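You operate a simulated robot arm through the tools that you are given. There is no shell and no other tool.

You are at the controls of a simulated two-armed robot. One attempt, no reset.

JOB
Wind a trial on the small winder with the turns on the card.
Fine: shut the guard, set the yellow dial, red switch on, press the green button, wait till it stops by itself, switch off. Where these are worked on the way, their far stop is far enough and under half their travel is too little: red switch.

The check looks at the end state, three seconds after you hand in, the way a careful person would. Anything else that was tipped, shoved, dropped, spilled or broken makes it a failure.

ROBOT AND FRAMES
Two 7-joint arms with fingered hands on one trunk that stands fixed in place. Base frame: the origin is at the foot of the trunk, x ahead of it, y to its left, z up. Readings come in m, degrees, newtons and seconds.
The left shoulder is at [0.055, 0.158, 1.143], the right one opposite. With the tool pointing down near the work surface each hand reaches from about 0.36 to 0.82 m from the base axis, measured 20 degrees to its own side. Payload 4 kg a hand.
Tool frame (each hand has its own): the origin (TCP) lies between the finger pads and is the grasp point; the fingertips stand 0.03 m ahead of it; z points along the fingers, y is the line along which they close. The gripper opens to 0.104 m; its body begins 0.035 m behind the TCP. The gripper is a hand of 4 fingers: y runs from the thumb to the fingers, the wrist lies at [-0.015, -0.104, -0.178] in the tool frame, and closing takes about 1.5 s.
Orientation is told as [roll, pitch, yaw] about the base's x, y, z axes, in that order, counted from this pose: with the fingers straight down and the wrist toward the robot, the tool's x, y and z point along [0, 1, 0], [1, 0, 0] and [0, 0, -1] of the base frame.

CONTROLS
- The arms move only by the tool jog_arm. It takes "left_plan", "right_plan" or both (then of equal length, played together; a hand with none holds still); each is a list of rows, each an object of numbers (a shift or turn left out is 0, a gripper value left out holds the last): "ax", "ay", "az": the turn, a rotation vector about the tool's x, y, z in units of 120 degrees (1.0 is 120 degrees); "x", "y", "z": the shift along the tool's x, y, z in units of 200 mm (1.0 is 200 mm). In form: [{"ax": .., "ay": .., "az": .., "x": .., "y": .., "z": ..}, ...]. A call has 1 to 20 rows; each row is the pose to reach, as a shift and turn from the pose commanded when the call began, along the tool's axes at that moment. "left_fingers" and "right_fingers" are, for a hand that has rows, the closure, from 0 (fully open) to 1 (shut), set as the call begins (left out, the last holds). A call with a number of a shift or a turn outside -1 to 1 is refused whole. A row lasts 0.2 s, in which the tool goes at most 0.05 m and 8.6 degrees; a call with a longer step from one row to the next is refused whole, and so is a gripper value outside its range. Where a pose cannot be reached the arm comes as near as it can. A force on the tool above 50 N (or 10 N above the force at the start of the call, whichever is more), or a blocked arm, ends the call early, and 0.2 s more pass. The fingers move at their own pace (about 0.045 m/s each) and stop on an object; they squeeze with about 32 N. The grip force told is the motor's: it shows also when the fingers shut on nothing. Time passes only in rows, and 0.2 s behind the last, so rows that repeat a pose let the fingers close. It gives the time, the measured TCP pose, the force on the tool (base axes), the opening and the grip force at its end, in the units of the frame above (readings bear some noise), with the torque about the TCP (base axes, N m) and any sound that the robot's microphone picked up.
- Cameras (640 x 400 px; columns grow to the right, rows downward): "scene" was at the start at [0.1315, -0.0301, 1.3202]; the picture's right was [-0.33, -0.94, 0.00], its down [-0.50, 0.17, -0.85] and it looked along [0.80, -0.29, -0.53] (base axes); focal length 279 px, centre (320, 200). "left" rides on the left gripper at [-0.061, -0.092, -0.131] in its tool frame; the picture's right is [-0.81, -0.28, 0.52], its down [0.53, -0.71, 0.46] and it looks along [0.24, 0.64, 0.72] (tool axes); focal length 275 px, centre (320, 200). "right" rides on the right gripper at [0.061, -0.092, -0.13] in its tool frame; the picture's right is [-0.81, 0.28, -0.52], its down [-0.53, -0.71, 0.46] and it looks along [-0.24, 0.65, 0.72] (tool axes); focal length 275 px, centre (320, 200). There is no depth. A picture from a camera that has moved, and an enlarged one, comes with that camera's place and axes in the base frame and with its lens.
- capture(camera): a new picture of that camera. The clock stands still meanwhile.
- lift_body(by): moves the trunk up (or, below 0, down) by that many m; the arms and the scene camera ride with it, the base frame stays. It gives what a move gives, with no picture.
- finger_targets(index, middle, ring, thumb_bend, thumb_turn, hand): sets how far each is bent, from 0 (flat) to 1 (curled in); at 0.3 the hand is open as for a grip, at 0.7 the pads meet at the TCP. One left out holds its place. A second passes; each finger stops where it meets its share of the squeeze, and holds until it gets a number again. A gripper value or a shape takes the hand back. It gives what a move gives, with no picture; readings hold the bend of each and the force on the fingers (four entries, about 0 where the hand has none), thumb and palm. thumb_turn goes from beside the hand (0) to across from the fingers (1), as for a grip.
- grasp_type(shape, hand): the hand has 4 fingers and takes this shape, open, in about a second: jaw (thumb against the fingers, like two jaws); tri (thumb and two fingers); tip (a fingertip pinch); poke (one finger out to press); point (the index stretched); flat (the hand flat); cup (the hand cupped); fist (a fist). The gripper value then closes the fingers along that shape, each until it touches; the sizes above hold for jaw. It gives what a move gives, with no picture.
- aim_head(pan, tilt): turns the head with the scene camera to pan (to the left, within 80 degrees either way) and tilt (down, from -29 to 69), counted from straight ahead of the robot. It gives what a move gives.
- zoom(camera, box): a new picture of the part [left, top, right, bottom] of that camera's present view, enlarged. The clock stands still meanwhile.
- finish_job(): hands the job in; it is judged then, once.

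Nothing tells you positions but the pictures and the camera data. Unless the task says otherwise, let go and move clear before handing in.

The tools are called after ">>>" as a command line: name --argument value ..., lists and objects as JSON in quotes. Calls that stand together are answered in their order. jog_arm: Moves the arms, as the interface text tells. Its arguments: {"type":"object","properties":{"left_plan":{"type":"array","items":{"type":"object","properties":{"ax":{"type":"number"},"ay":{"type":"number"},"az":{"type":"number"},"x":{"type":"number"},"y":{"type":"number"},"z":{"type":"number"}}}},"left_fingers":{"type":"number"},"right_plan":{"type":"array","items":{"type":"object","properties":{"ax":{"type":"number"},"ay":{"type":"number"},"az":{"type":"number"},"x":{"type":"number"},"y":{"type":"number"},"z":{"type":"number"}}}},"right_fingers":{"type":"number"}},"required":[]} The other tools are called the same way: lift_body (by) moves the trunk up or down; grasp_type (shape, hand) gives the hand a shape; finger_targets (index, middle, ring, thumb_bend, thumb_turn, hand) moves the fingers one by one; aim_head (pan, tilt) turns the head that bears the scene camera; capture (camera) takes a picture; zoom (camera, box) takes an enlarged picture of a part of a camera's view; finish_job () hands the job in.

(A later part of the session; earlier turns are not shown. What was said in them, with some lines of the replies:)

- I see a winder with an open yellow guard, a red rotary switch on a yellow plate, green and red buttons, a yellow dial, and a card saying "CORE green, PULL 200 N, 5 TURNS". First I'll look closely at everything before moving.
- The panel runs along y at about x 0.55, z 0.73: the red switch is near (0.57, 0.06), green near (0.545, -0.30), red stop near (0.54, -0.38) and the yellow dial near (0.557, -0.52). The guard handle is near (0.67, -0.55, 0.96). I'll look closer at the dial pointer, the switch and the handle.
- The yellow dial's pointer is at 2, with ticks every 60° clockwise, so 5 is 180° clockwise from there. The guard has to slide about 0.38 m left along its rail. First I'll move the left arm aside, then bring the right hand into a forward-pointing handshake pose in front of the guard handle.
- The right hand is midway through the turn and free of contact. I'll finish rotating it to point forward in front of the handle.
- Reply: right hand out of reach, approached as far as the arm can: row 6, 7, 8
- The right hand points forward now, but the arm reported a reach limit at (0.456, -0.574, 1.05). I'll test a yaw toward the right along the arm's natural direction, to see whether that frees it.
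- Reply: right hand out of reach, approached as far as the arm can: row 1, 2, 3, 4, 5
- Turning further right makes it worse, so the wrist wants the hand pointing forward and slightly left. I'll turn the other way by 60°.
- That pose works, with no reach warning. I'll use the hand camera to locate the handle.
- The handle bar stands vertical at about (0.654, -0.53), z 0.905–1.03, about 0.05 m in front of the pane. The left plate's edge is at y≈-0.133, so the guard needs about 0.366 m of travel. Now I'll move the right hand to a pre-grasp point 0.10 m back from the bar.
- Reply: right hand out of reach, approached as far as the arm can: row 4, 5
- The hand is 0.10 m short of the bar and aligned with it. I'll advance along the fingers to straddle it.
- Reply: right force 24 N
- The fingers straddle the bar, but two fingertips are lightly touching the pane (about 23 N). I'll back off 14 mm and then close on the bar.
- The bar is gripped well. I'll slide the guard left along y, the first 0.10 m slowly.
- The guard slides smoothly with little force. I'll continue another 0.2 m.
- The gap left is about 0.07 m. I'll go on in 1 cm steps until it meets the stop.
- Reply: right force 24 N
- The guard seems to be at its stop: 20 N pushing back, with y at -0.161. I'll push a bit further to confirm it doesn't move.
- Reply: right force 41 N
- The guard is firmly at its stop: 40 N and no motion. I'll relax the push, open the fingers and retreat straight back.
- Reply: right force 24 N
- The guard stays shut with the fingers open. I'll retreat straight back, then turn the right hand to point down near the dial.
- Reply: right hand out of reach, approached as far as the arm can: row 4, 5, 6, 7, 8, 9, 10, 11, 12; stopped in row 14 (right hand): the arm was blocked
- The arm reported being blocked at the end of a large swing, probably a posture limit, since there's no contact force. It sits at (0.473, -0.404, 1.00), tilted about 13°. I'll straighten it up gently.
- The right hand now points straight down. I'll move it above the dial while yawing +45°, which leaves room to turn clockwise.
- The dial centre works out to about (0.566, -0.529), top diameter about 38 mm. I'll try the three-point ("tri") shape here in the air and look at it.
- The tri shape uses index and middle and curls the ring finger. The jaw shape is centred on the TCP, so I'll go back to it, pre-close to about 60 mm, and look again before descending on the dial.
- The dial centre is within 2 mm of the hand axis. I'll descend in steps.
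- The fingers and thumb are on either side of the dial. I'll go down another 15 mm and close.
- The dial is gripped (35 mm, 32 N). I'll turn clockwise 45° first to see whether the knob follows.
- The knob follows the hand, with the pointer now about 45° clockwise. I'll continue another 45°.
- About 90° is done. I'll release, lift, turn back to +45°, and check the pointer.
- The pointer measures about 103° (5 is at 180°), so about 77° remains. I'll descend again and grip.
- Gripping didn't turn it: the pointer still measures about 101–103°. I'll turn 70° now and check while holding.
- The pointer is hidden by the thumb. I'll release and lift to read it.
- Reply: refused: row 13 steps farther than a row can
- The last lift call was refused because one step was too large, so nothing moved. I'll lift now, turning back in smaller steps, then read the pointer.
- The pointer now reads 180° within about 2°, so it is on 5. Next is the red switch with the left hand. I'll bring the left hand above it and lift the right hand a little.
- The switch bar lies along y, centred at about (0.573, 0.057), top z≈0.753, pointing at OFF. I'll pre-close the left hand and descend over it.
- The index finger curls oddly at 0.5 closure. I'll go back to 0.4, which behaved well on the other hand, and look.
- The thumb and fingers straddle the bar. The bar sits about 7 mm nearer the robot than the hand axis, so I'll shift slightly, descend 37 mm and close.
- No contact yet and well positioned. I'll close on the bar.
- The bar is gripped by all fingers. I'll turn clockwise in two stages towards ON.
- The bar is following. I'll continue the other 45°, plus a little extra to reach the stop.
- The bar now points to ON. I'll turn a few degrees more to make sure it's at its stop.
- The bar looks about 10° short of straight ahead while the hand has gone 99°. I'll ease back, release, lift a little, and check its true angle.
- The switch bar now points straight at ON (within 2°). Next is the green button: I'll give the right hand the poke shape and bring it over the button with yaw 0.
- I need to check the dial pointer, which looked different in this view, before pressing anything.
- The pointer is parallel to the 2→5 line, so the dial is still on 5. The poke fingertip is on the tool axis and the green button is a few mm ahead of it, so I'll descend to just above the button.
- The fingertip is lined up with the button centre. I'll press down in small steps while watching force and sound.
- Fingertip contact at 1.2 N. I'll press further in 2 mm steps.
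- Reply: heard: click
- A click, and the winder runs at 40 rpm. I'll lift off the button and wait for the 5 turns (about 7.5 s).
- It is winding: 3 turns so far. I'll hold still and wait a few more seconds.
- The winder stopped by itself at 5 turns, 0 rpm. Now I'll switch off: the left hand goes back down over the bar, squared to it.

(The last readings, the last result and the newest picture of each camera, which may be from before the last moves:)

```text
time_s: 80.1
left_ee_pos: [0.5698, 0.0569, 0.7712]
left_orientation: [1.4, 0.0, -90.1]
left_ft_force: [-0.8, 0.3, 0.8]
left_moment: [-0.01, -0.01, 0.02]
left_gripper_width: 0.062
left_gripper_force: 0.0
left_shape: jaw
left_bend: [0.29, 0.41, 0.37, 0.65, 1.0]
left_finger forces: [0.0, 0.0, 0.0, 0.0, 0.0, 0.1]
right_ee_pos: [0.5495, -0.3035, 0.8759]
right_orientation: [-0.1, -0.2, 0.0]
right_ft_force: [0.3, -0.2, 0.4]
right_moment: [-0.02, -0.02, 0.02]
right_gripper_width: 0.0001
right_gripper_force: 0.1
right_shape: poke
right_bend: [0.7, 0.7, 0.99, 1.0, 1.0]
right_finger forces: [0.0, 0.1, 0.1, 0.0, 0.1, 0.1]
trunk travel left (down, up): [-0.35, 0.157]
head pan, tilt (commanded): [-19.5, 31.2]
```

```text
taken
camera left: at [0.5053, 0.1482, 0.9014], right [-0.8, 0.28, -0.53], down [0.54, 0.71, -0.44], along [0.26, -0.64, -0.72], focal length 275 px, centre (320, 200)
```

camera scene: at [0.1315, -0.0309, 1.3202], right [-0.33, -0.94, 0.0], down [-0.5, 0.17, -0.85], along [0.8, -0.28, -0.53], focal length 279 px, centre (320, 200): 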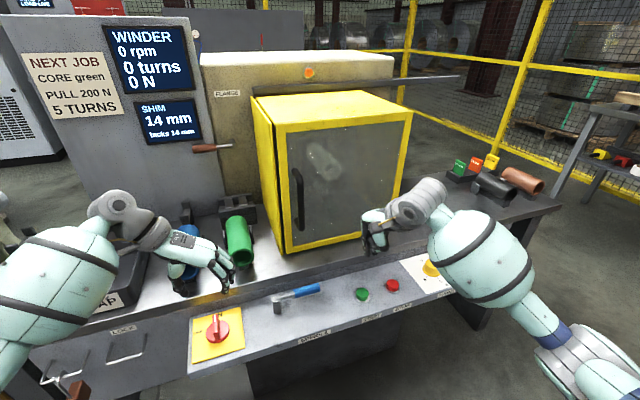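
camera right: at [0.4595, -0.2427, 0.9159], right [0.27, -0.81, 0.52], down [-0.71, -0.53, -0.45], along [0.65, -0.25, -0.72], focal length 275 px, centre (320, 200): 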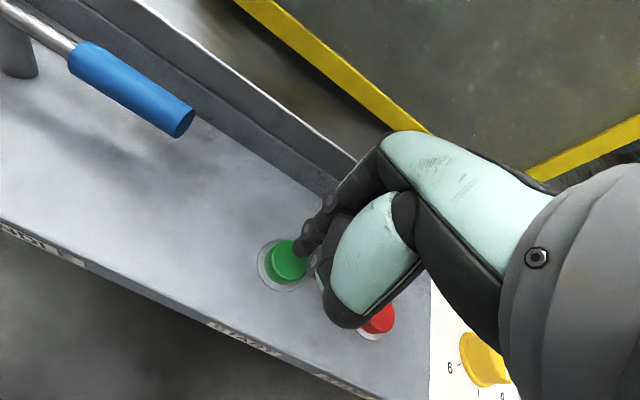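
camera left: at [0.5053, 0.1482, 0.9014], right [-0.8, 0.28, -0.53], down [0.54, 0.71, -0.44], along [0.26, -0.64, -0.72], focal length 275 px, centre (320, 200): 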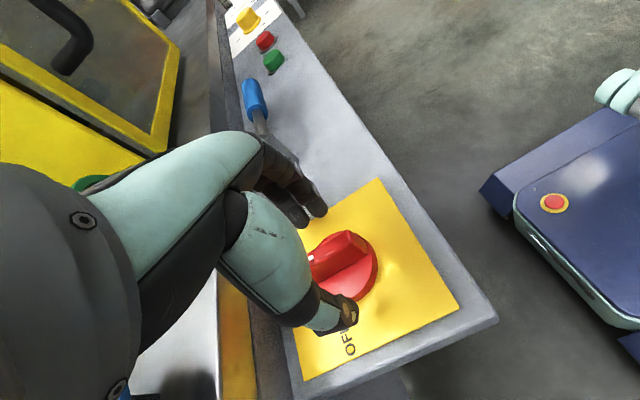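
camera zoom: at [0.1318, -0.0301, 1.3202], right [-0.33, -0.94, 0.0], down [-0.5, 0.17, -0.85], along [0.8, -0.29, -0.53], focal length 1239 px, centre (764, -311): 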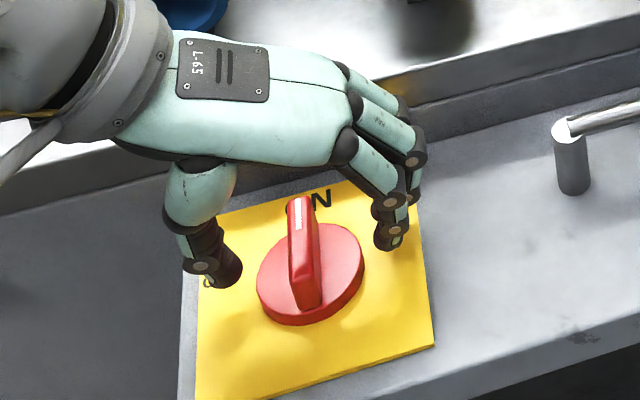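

The hand straddles the bar squarely. I'll close, then turn counter-clockwise back towards OFF.

>>> jog_arm --left_plan '[{"z": 0}, {"z": 0}, {"z": 0}, {"z": 0}, {"z": 0}, {"z": 0}]' --left_fingers 1.0

>>> jog_arm --left_plan '[{"az": -0.0625}, {"az": -0.125}, {"az": -0.1875}, {"az": -0.25}, {"az": -0.3125}, {"az": -0.375}]'

>>> zoom --camera "scene" --box '[170, 270, 270, 360]'

```text
time_s: 81.5
left_ee_pos: [0.57, 0.0582, 0.772]
left_orientation: [1.3, 0.0, -90.1]
left_ft_force: [1.2, 1.6, -0.7]
left_moment: [-0.01, -0.03, -0.07]
left_gripper_width: 0.0069
left_gripper_force: 31.7
left_shape: jaw
left_bend: [0.71, 0.69, 0.7, 0.74, 1.0]
left_finger forces: [16.5, 8.2, 3.8, 0.0, 28.7, 0.0]
right_ee_pos: [0.5503, -0.3023, 0.876]
right_orientation: [-0.2, -0.1, -0.1]
right_ft_force: [0.8, 0.0, -0.2]
right_moment: [0.0, -0.01, -0.02]
right_gripper_width: 0.0001
right_gripper_force: 0.1
right_shape: poke
right_bend: [0.7, 0.7, 0.99, 1.0, 1.0]
right_finger forces: [0.1, 0.0, 0.0, 0.1, 0.0, 0.0]
trunk travel left (down, up): [-0.35, 0.157]
head pan, tilt (commanded): [-19.5, 31.2]
```

```text
time_s: 82.9
left_ee_pos: [0.5691, 0.0583, 0.7722]
left_orientation: [1.0, -1.1, -45.0]
left_ft_force: [11.1, 2.7, 10.2]
left_moment: [0.1, -0.25, -0.04]
left_gripper_width: 0.007
left_gripper_force: 32.2
left_shape: jaw
left_bend: [0.68, 0.69, 0.7, 0.74, 1.0]
left_finger forces: [20.7, 10.6, 5.4, 0.0, 30.1, 0.1]
right_ee_pos: [0.5495, -0.3035, 0.8749]
right_orientation: [-0.2, -0.1, 0.0]
right_ft_force: [-0.1, 0.8, 0.3]
right_moment: [-0.01, -0.02, -0.02]
right_gripper_width: 0.0
right_gripper_force: 0.0
right_shape: poke
right_bend: [0.7, 0.7, 0.99, 1.0, 1.0]
right_finger forces: [0.0, 0.0, 0.1, 0.0, 0.1, 0.0]
trunk travel left (down, up): [-0.35, 0.157]
head pan, tilt (commanded): [-19.5, 31.2]
```

```text
4.44 times, centred on (220, 315) of scene
camera zoom: at [0.1319, -0.0299, 1.3203], right [-0.33, -0.94, 0.0], down [-0.5, 0.17, -0.85], along [0.8, -0.29, -0.53], focal length 1239 px, centre (764, -311)
```

zoom: 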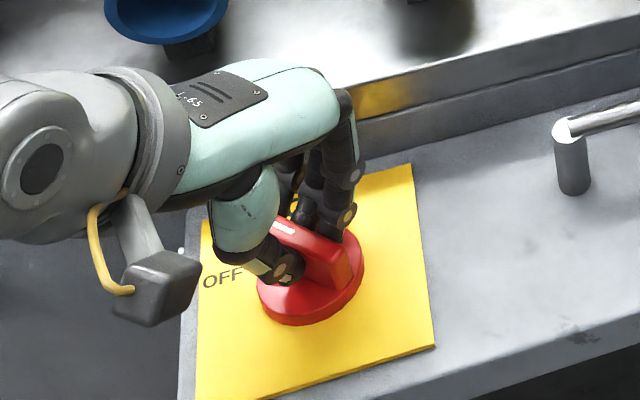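

The bar follows the hand. I'll continue the other 45° and slightly beyond, to the OFF stop.

>>> jog_arm --left_plan '[{"az": -0.0625}, {"az": -0.125}, {"az": -0.1875}, {"az": -0.25}, {"az": -0.3125}, {"az": -0.375}, {"az": -0.42}]'

>>> zoom --camera "scene" --box '[170, 270, 270, 360]'

```text
time_s: 84.5
left_ee_pos: [0.5696, 0.0577, 0.7714]
left_orientation: [-0.2, -1.4, 5.5]
left_ft_force: [12.9, 9.8, 15.0]
left_moment: [0.37, -0.44, -0.17]
left_gripper_width: 0.0079
left_gripper_force: 32.0
left_shape: jaw
left_bend: [0.66, 0.66, 0.62, 0.75, 1.0]
left_finger forces: [20.2, 15.0, 5.4, 0.0, 27.0, 0.1]
right_ee_pos: [0.55, -0.3028, 0.8751]
right_orientation: [-0.3, -0.1, 0.0]
right_ft_force: [-0.1, 0.2, -0.5]
right_moment: [0.01, 0.02, -0.01]
right_gripper_width: 0.0
right_gripper_force: 0.1
right_shape: poke
right_bend: [0.7, 0.7, 0.99, 1.0, 1.0]
right_finger forces: [0.0, 0.0, 0.0, 0.1, 0.1, 0.0]
trunk travel left (down, up): [-0.35, 0.157]
head pan, tilt (commanded): [-19.5, 31.2]
```

```text
4.44 times, centred on (220, 315) of scene
camera zoom: at [0.1315, -0.0293, 1.3203], right [-0.33, -0.94, 0.01], down [-0.5, 0.17, -0.85], along [0.8, -0.29, -0.53], focal length 1239 px, centre (764, -311)
```

zoom: 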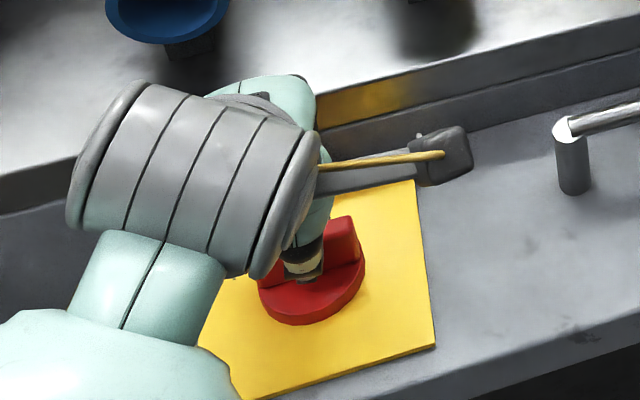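

The bar lies along y again, with stop torque showing. I'll release and lift to check.

>>> jog_arm --left_plan '[{"z": 0}, {"z": 0}, {"z": 0}, {"z": 0}, {"z": 0}]' --left_fingers 0.4

>>> jog_arm --left_plan '[{"z": -0.15}, {"z": -0.35}, {"z": -0.55}, {"z": -0.75}, {"z": -0.95}, {"z": -0.95}]'

>>> zoom --camera "scene" --box '[170, 270, 270, 360]'

>>> capture --camera "left"

>>> capture --camera "scene"

```text
time_s: 85.7
left_ee_pos: [0.5698, 0.0566, 0.7713]
left_orientation: [0.0, -1.2, 5.3]
left_ft_force: [-0.4, 0.3, 0.0]
left_moment: [-0.01, 0.01, -0.01]
left_gripper_width: 0.0621
left_gripper_force: 0.0
left_shape: jaw
left_bend: [0.29, 0.41, 0.37, 0.65, 1.0]
left_finger forces: [0.1, 0.1, 0.0, 0.0, 0.0, 0.1]
right_ee_pos: [0.55, -0.3043, 0.8741]
right_orientation: [-0.1, -0.1, 0.0]
right_ft_force: [0.8, 0.2, -0.4]
right_moment: [0.02, 0.0, -0.03]
right_gripper_width: 0.0002
right_gripper_force: 0.1
right_shape: poke
right_bend: [0.7, 0.7, 0.99, 1.0, 1.0]
right_finger forces: [0.1, 0.0, 0.1, 0.0, 0.0, 0.0]
trunk travel left (down, up): [-0.35, 0.157]
head pan, tilt (commanded): [-19.5, 31.2]
```

```text
time_s: 87.1
left_ee_pos: [0.5637, 0.0572, 0.9593]
left_orientation: [-0.2, -1.3, 5.2]
left_ft_force: [-0.5, 0.5, -0.2]
left_moment: [-0.01, -0.01, 0.0]
left_gripper_width: 0.0621
left_gripper_force: 0.1
left_shape: jaw
left_bend: [0.29, 0.41, 0.37, 0.65, 1.0]
left_finger forces: [0.1, 0.0, 0.0, 0.1, 0.0, 0.0]
right_ee_pos: [0.5498, -0.3034, 0.8754]
right_orientation: [-0.2, -0.1, 0.0]
right_ft_force: [0.5, 0.5, -0.2]
right_moment: [0.04, 0.0, 0.03]
right_gripper_width: 0.0
right_gripper_force: 0.0
right_shape: poke
right_bend: [0.7, 0.7, 0.99, 1.0, 1.0]
right_finger forces: [0.1, 0.0, 0.1, 0.0, 0.0, 0.0]
trunk travel left (down, up): [-0.35, 0.157]
head pan, tilt (commanded): [-19.5, 31.2]
```

```text
4.44 times, centred on (220, 315) of scene
camera zoom: at [0.1318, -0.0298, 1.3202], right [-0.33, -0.94, 0.0], down [-0.5, 0.17, -0.85], along [0.8, -0.29, -0.53], focal length 1239 px, centre (764, -311)
```

zoom: 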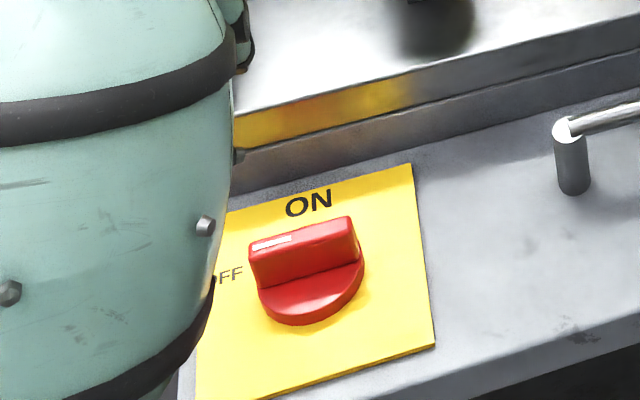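

```text
taken
camera left: at [0.4755, -0.0134, 1.0895], right [-0.19, -0.83, -0.52], down [-0.75, 0.46, -0.47], along [0.63, 0.3, -0.71], focal length 275 px, centre (320, 200)
```

left: 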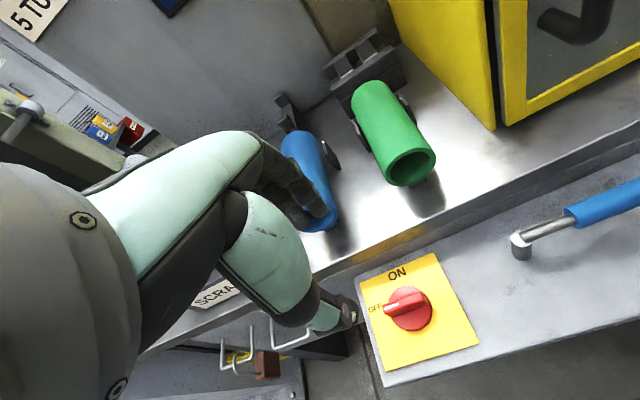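

```text
taken
camera scene: at [0.1318, -0.0298, 1.3202], right [-0.33, -0.94, 0.0], down [-0.5, 0.17, -0.85], along [0.8, -0.29, -0.53], focal length 279 px, centre (320, 200)
```

scene: 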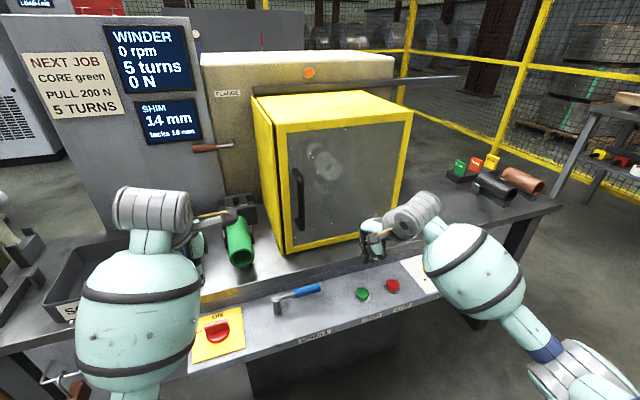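

The switch points at OFF, the display reads 0 rpm / 5 turns, and the guard is shut. I'll move both hands up and back, clear of everything, and do a last check.

>>> jog_arm --left_plan '[{"z": -0.15}, {"z": -0.3}, {"z": -0.45, "y": -0.1}, {"z": -0.6, "y": -0.2}, {"z": -0.7, "y": -0.35}, {"z": -0.7, "y": -0.5}, {"z": -0.7, "y": -0.5}]' --right_plan '[{"z": -0.15}, {"z": -0.3}, {"z": -0.45, "y": -0.1}, {"z": -0.6, "y": -0.2}, {"z": -0.75, "y": -0.35}, {"z": -0.85, "y": -0.5}, {"z": -0.85, "y": -0.5}]'

>>> capture --camera "scene"

>>> capture --camera "right"

>>> capture --camera "left"

```text
time_s: 88.7
left_ee_pos: [0.5578, 0.0547, 1.0342]
left_orientation: [-0.1, -1.2, 5.4]
left_ft_force: [-0.4, 0.1, -0.5]
left_moment: [-0.01, 0.01, 0.01]
left_gripper_width: 0.0621
left_gripper_force: 0.0
left_shape: jaw
left_bend: [0.29, 0.41, 0.37, 0.65, 1.0]
left_finger forces: [0.0, 0.1, 0.0, 0.0, 0.1, 0.0]
left hand out of reach, approached as far as the arm can: row 3, 4, 5, 6, 7
right_ee_pos: [0.4501, -0.3052, 1.0465]
right_orientation: [-0.2, -0.2, -0.1]
right_ft_force: [0.1, 0.0, -0.5]
right_moment: [-0.01, 0.0, -0.03]
right_gripper_width: 0.0003
right_gripper_force: 0.1
right_shape: poke
right_bend: [0.7, 0.7, 0.99, 1.0, 1.0]
right_finger forces: [0.1, 0.0, 0.1, 0.0, 0.1, 0.0]
trunk travel left (down, up): [-0.35, 0.157]
head pan, tilt (commanded): [-19.5, 31.2]
```

```text
taken
camera scene: at [0.1328, -0.0302, 1.3201], right [-0.33, -0.94, 0.0], down [-0.5, 0.17, -0.85], along [0.8, -0.29, -0.53], focal length 279 px, centre (320, 200)
```

scene: 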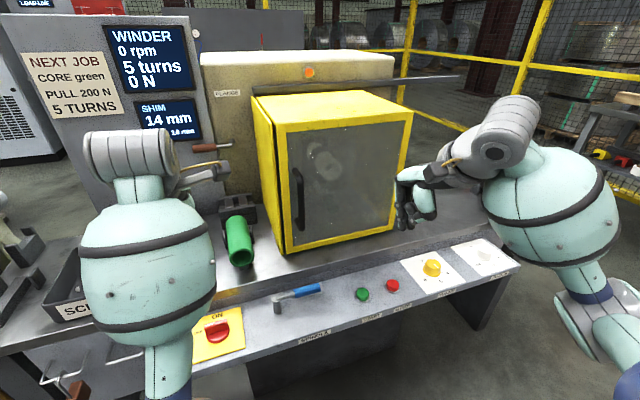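

```text
taken
camera right: at [0.3591, -0.243, 1.176], right [0.27, -0.81, 0.52], down [-0.71, -0.53, -0.45], along [0.65, -0.25, -0.72], focal length 275 px, centre (320, 200)
```

right: 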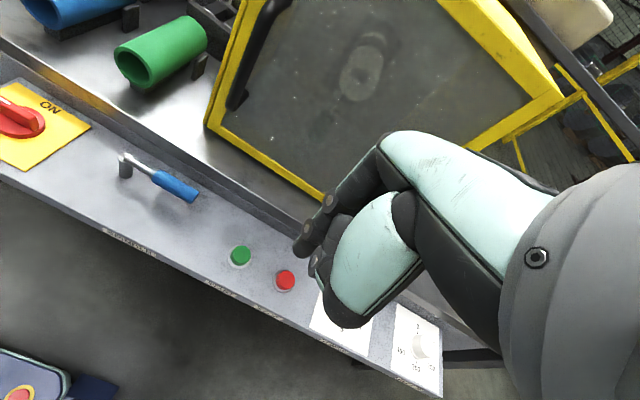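

```text
taken
camera left: at [0.4701, -0.0155, 1.1613], right [-0.19, -0.83, -0.52], down [-0.75, 0.46, -0.47], along [0.64, 0.3, -0.71], focal length 275 px, centre (320, 200)
```

left: 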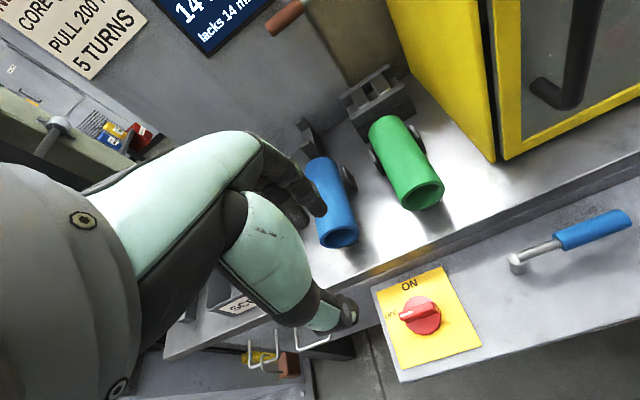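

Both hands are clear. I'll do a final close look at the dials and the left side of the bench.

>>> zoom --camera "scene" --box '[400, 230, 528, 310]'

>>> zoom --camera "scene" --box '[240, 60, 440, 270]'

>>> zoom --camera "left" --box '[360, 240, 520, 390]'

```text
5.00 times, centred on (464, 270) of scene
camera zoom: at [0.1328, -0.0302, 1.3201], right [-0.33, -0.94, 0.0], down [-0.5, 0.17, -0.85], along [0.8, -0.29, -0.53], focal length 1394 px, centre (-400, -150)
```

zoom: 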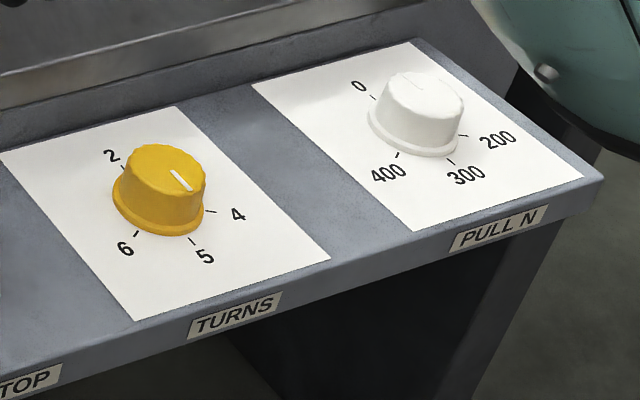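

```text
1.90 times, centred on (340, 165) of scene
camera zoom: at [0.1328, -0.0302, 1.3201], right [-0.33, -0.94, 0.0], down [-0.5, 0.17, -0.85], along [0.8, -0.29, -0.53], focal length 531 px, centre (282, 267)
```

zoom: 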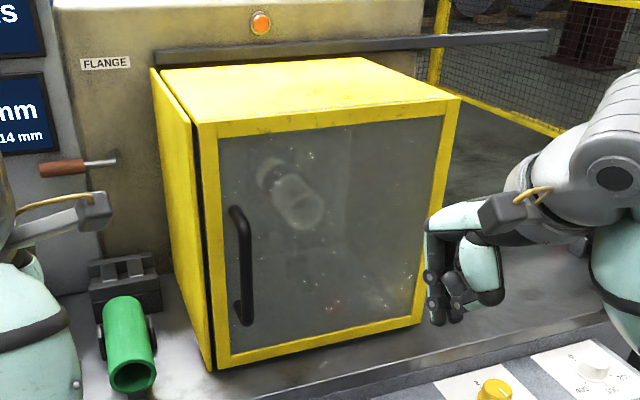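

```text
2.67 times, centred on (440, 315) of left
camera zoom: at [0.4701, -0.0155, 1.1613], right [-0.19, -0.83, -0.52], down [-0.75, 0.46, -0.47], along [0.64, 0.3, -0.71], focal length 734 px, centre (0, -107)
```

zoom: 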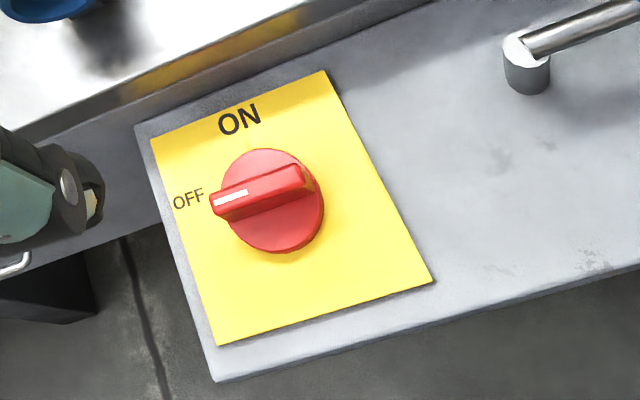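

Everything checks out: the guard is shut, the dial is on 5, the display shows 5 turns at 0 rpm, the red switch points at OFF, nothing else has moved and both hands are clear. I'm handing in.

>>> finish_job

```text
The job is handed in.
```

The trial is wound. The winder ran at 40 rpm and stopped by itself, and the display read 5 turns, matching the card.

I followed the steps in the order you gave:
- **Guard:** slid shut against its stop; pushing harder did not move it.
- **Yellow dial:** turned from 2 to 5, and the pointer reads within about 2° of the 5 mark.
- **Red switch:** turned to ON before the run and back to OFF after it. It points at both labels as expected.
- **Green button:** pressed once, with a click.

I left the PULL dial and the core as they were. The card also lists a green core and 200 N, but the job asked only for the turns. In the last pictures nothing else had been moved, and both hands were let go and clear before I handed in.
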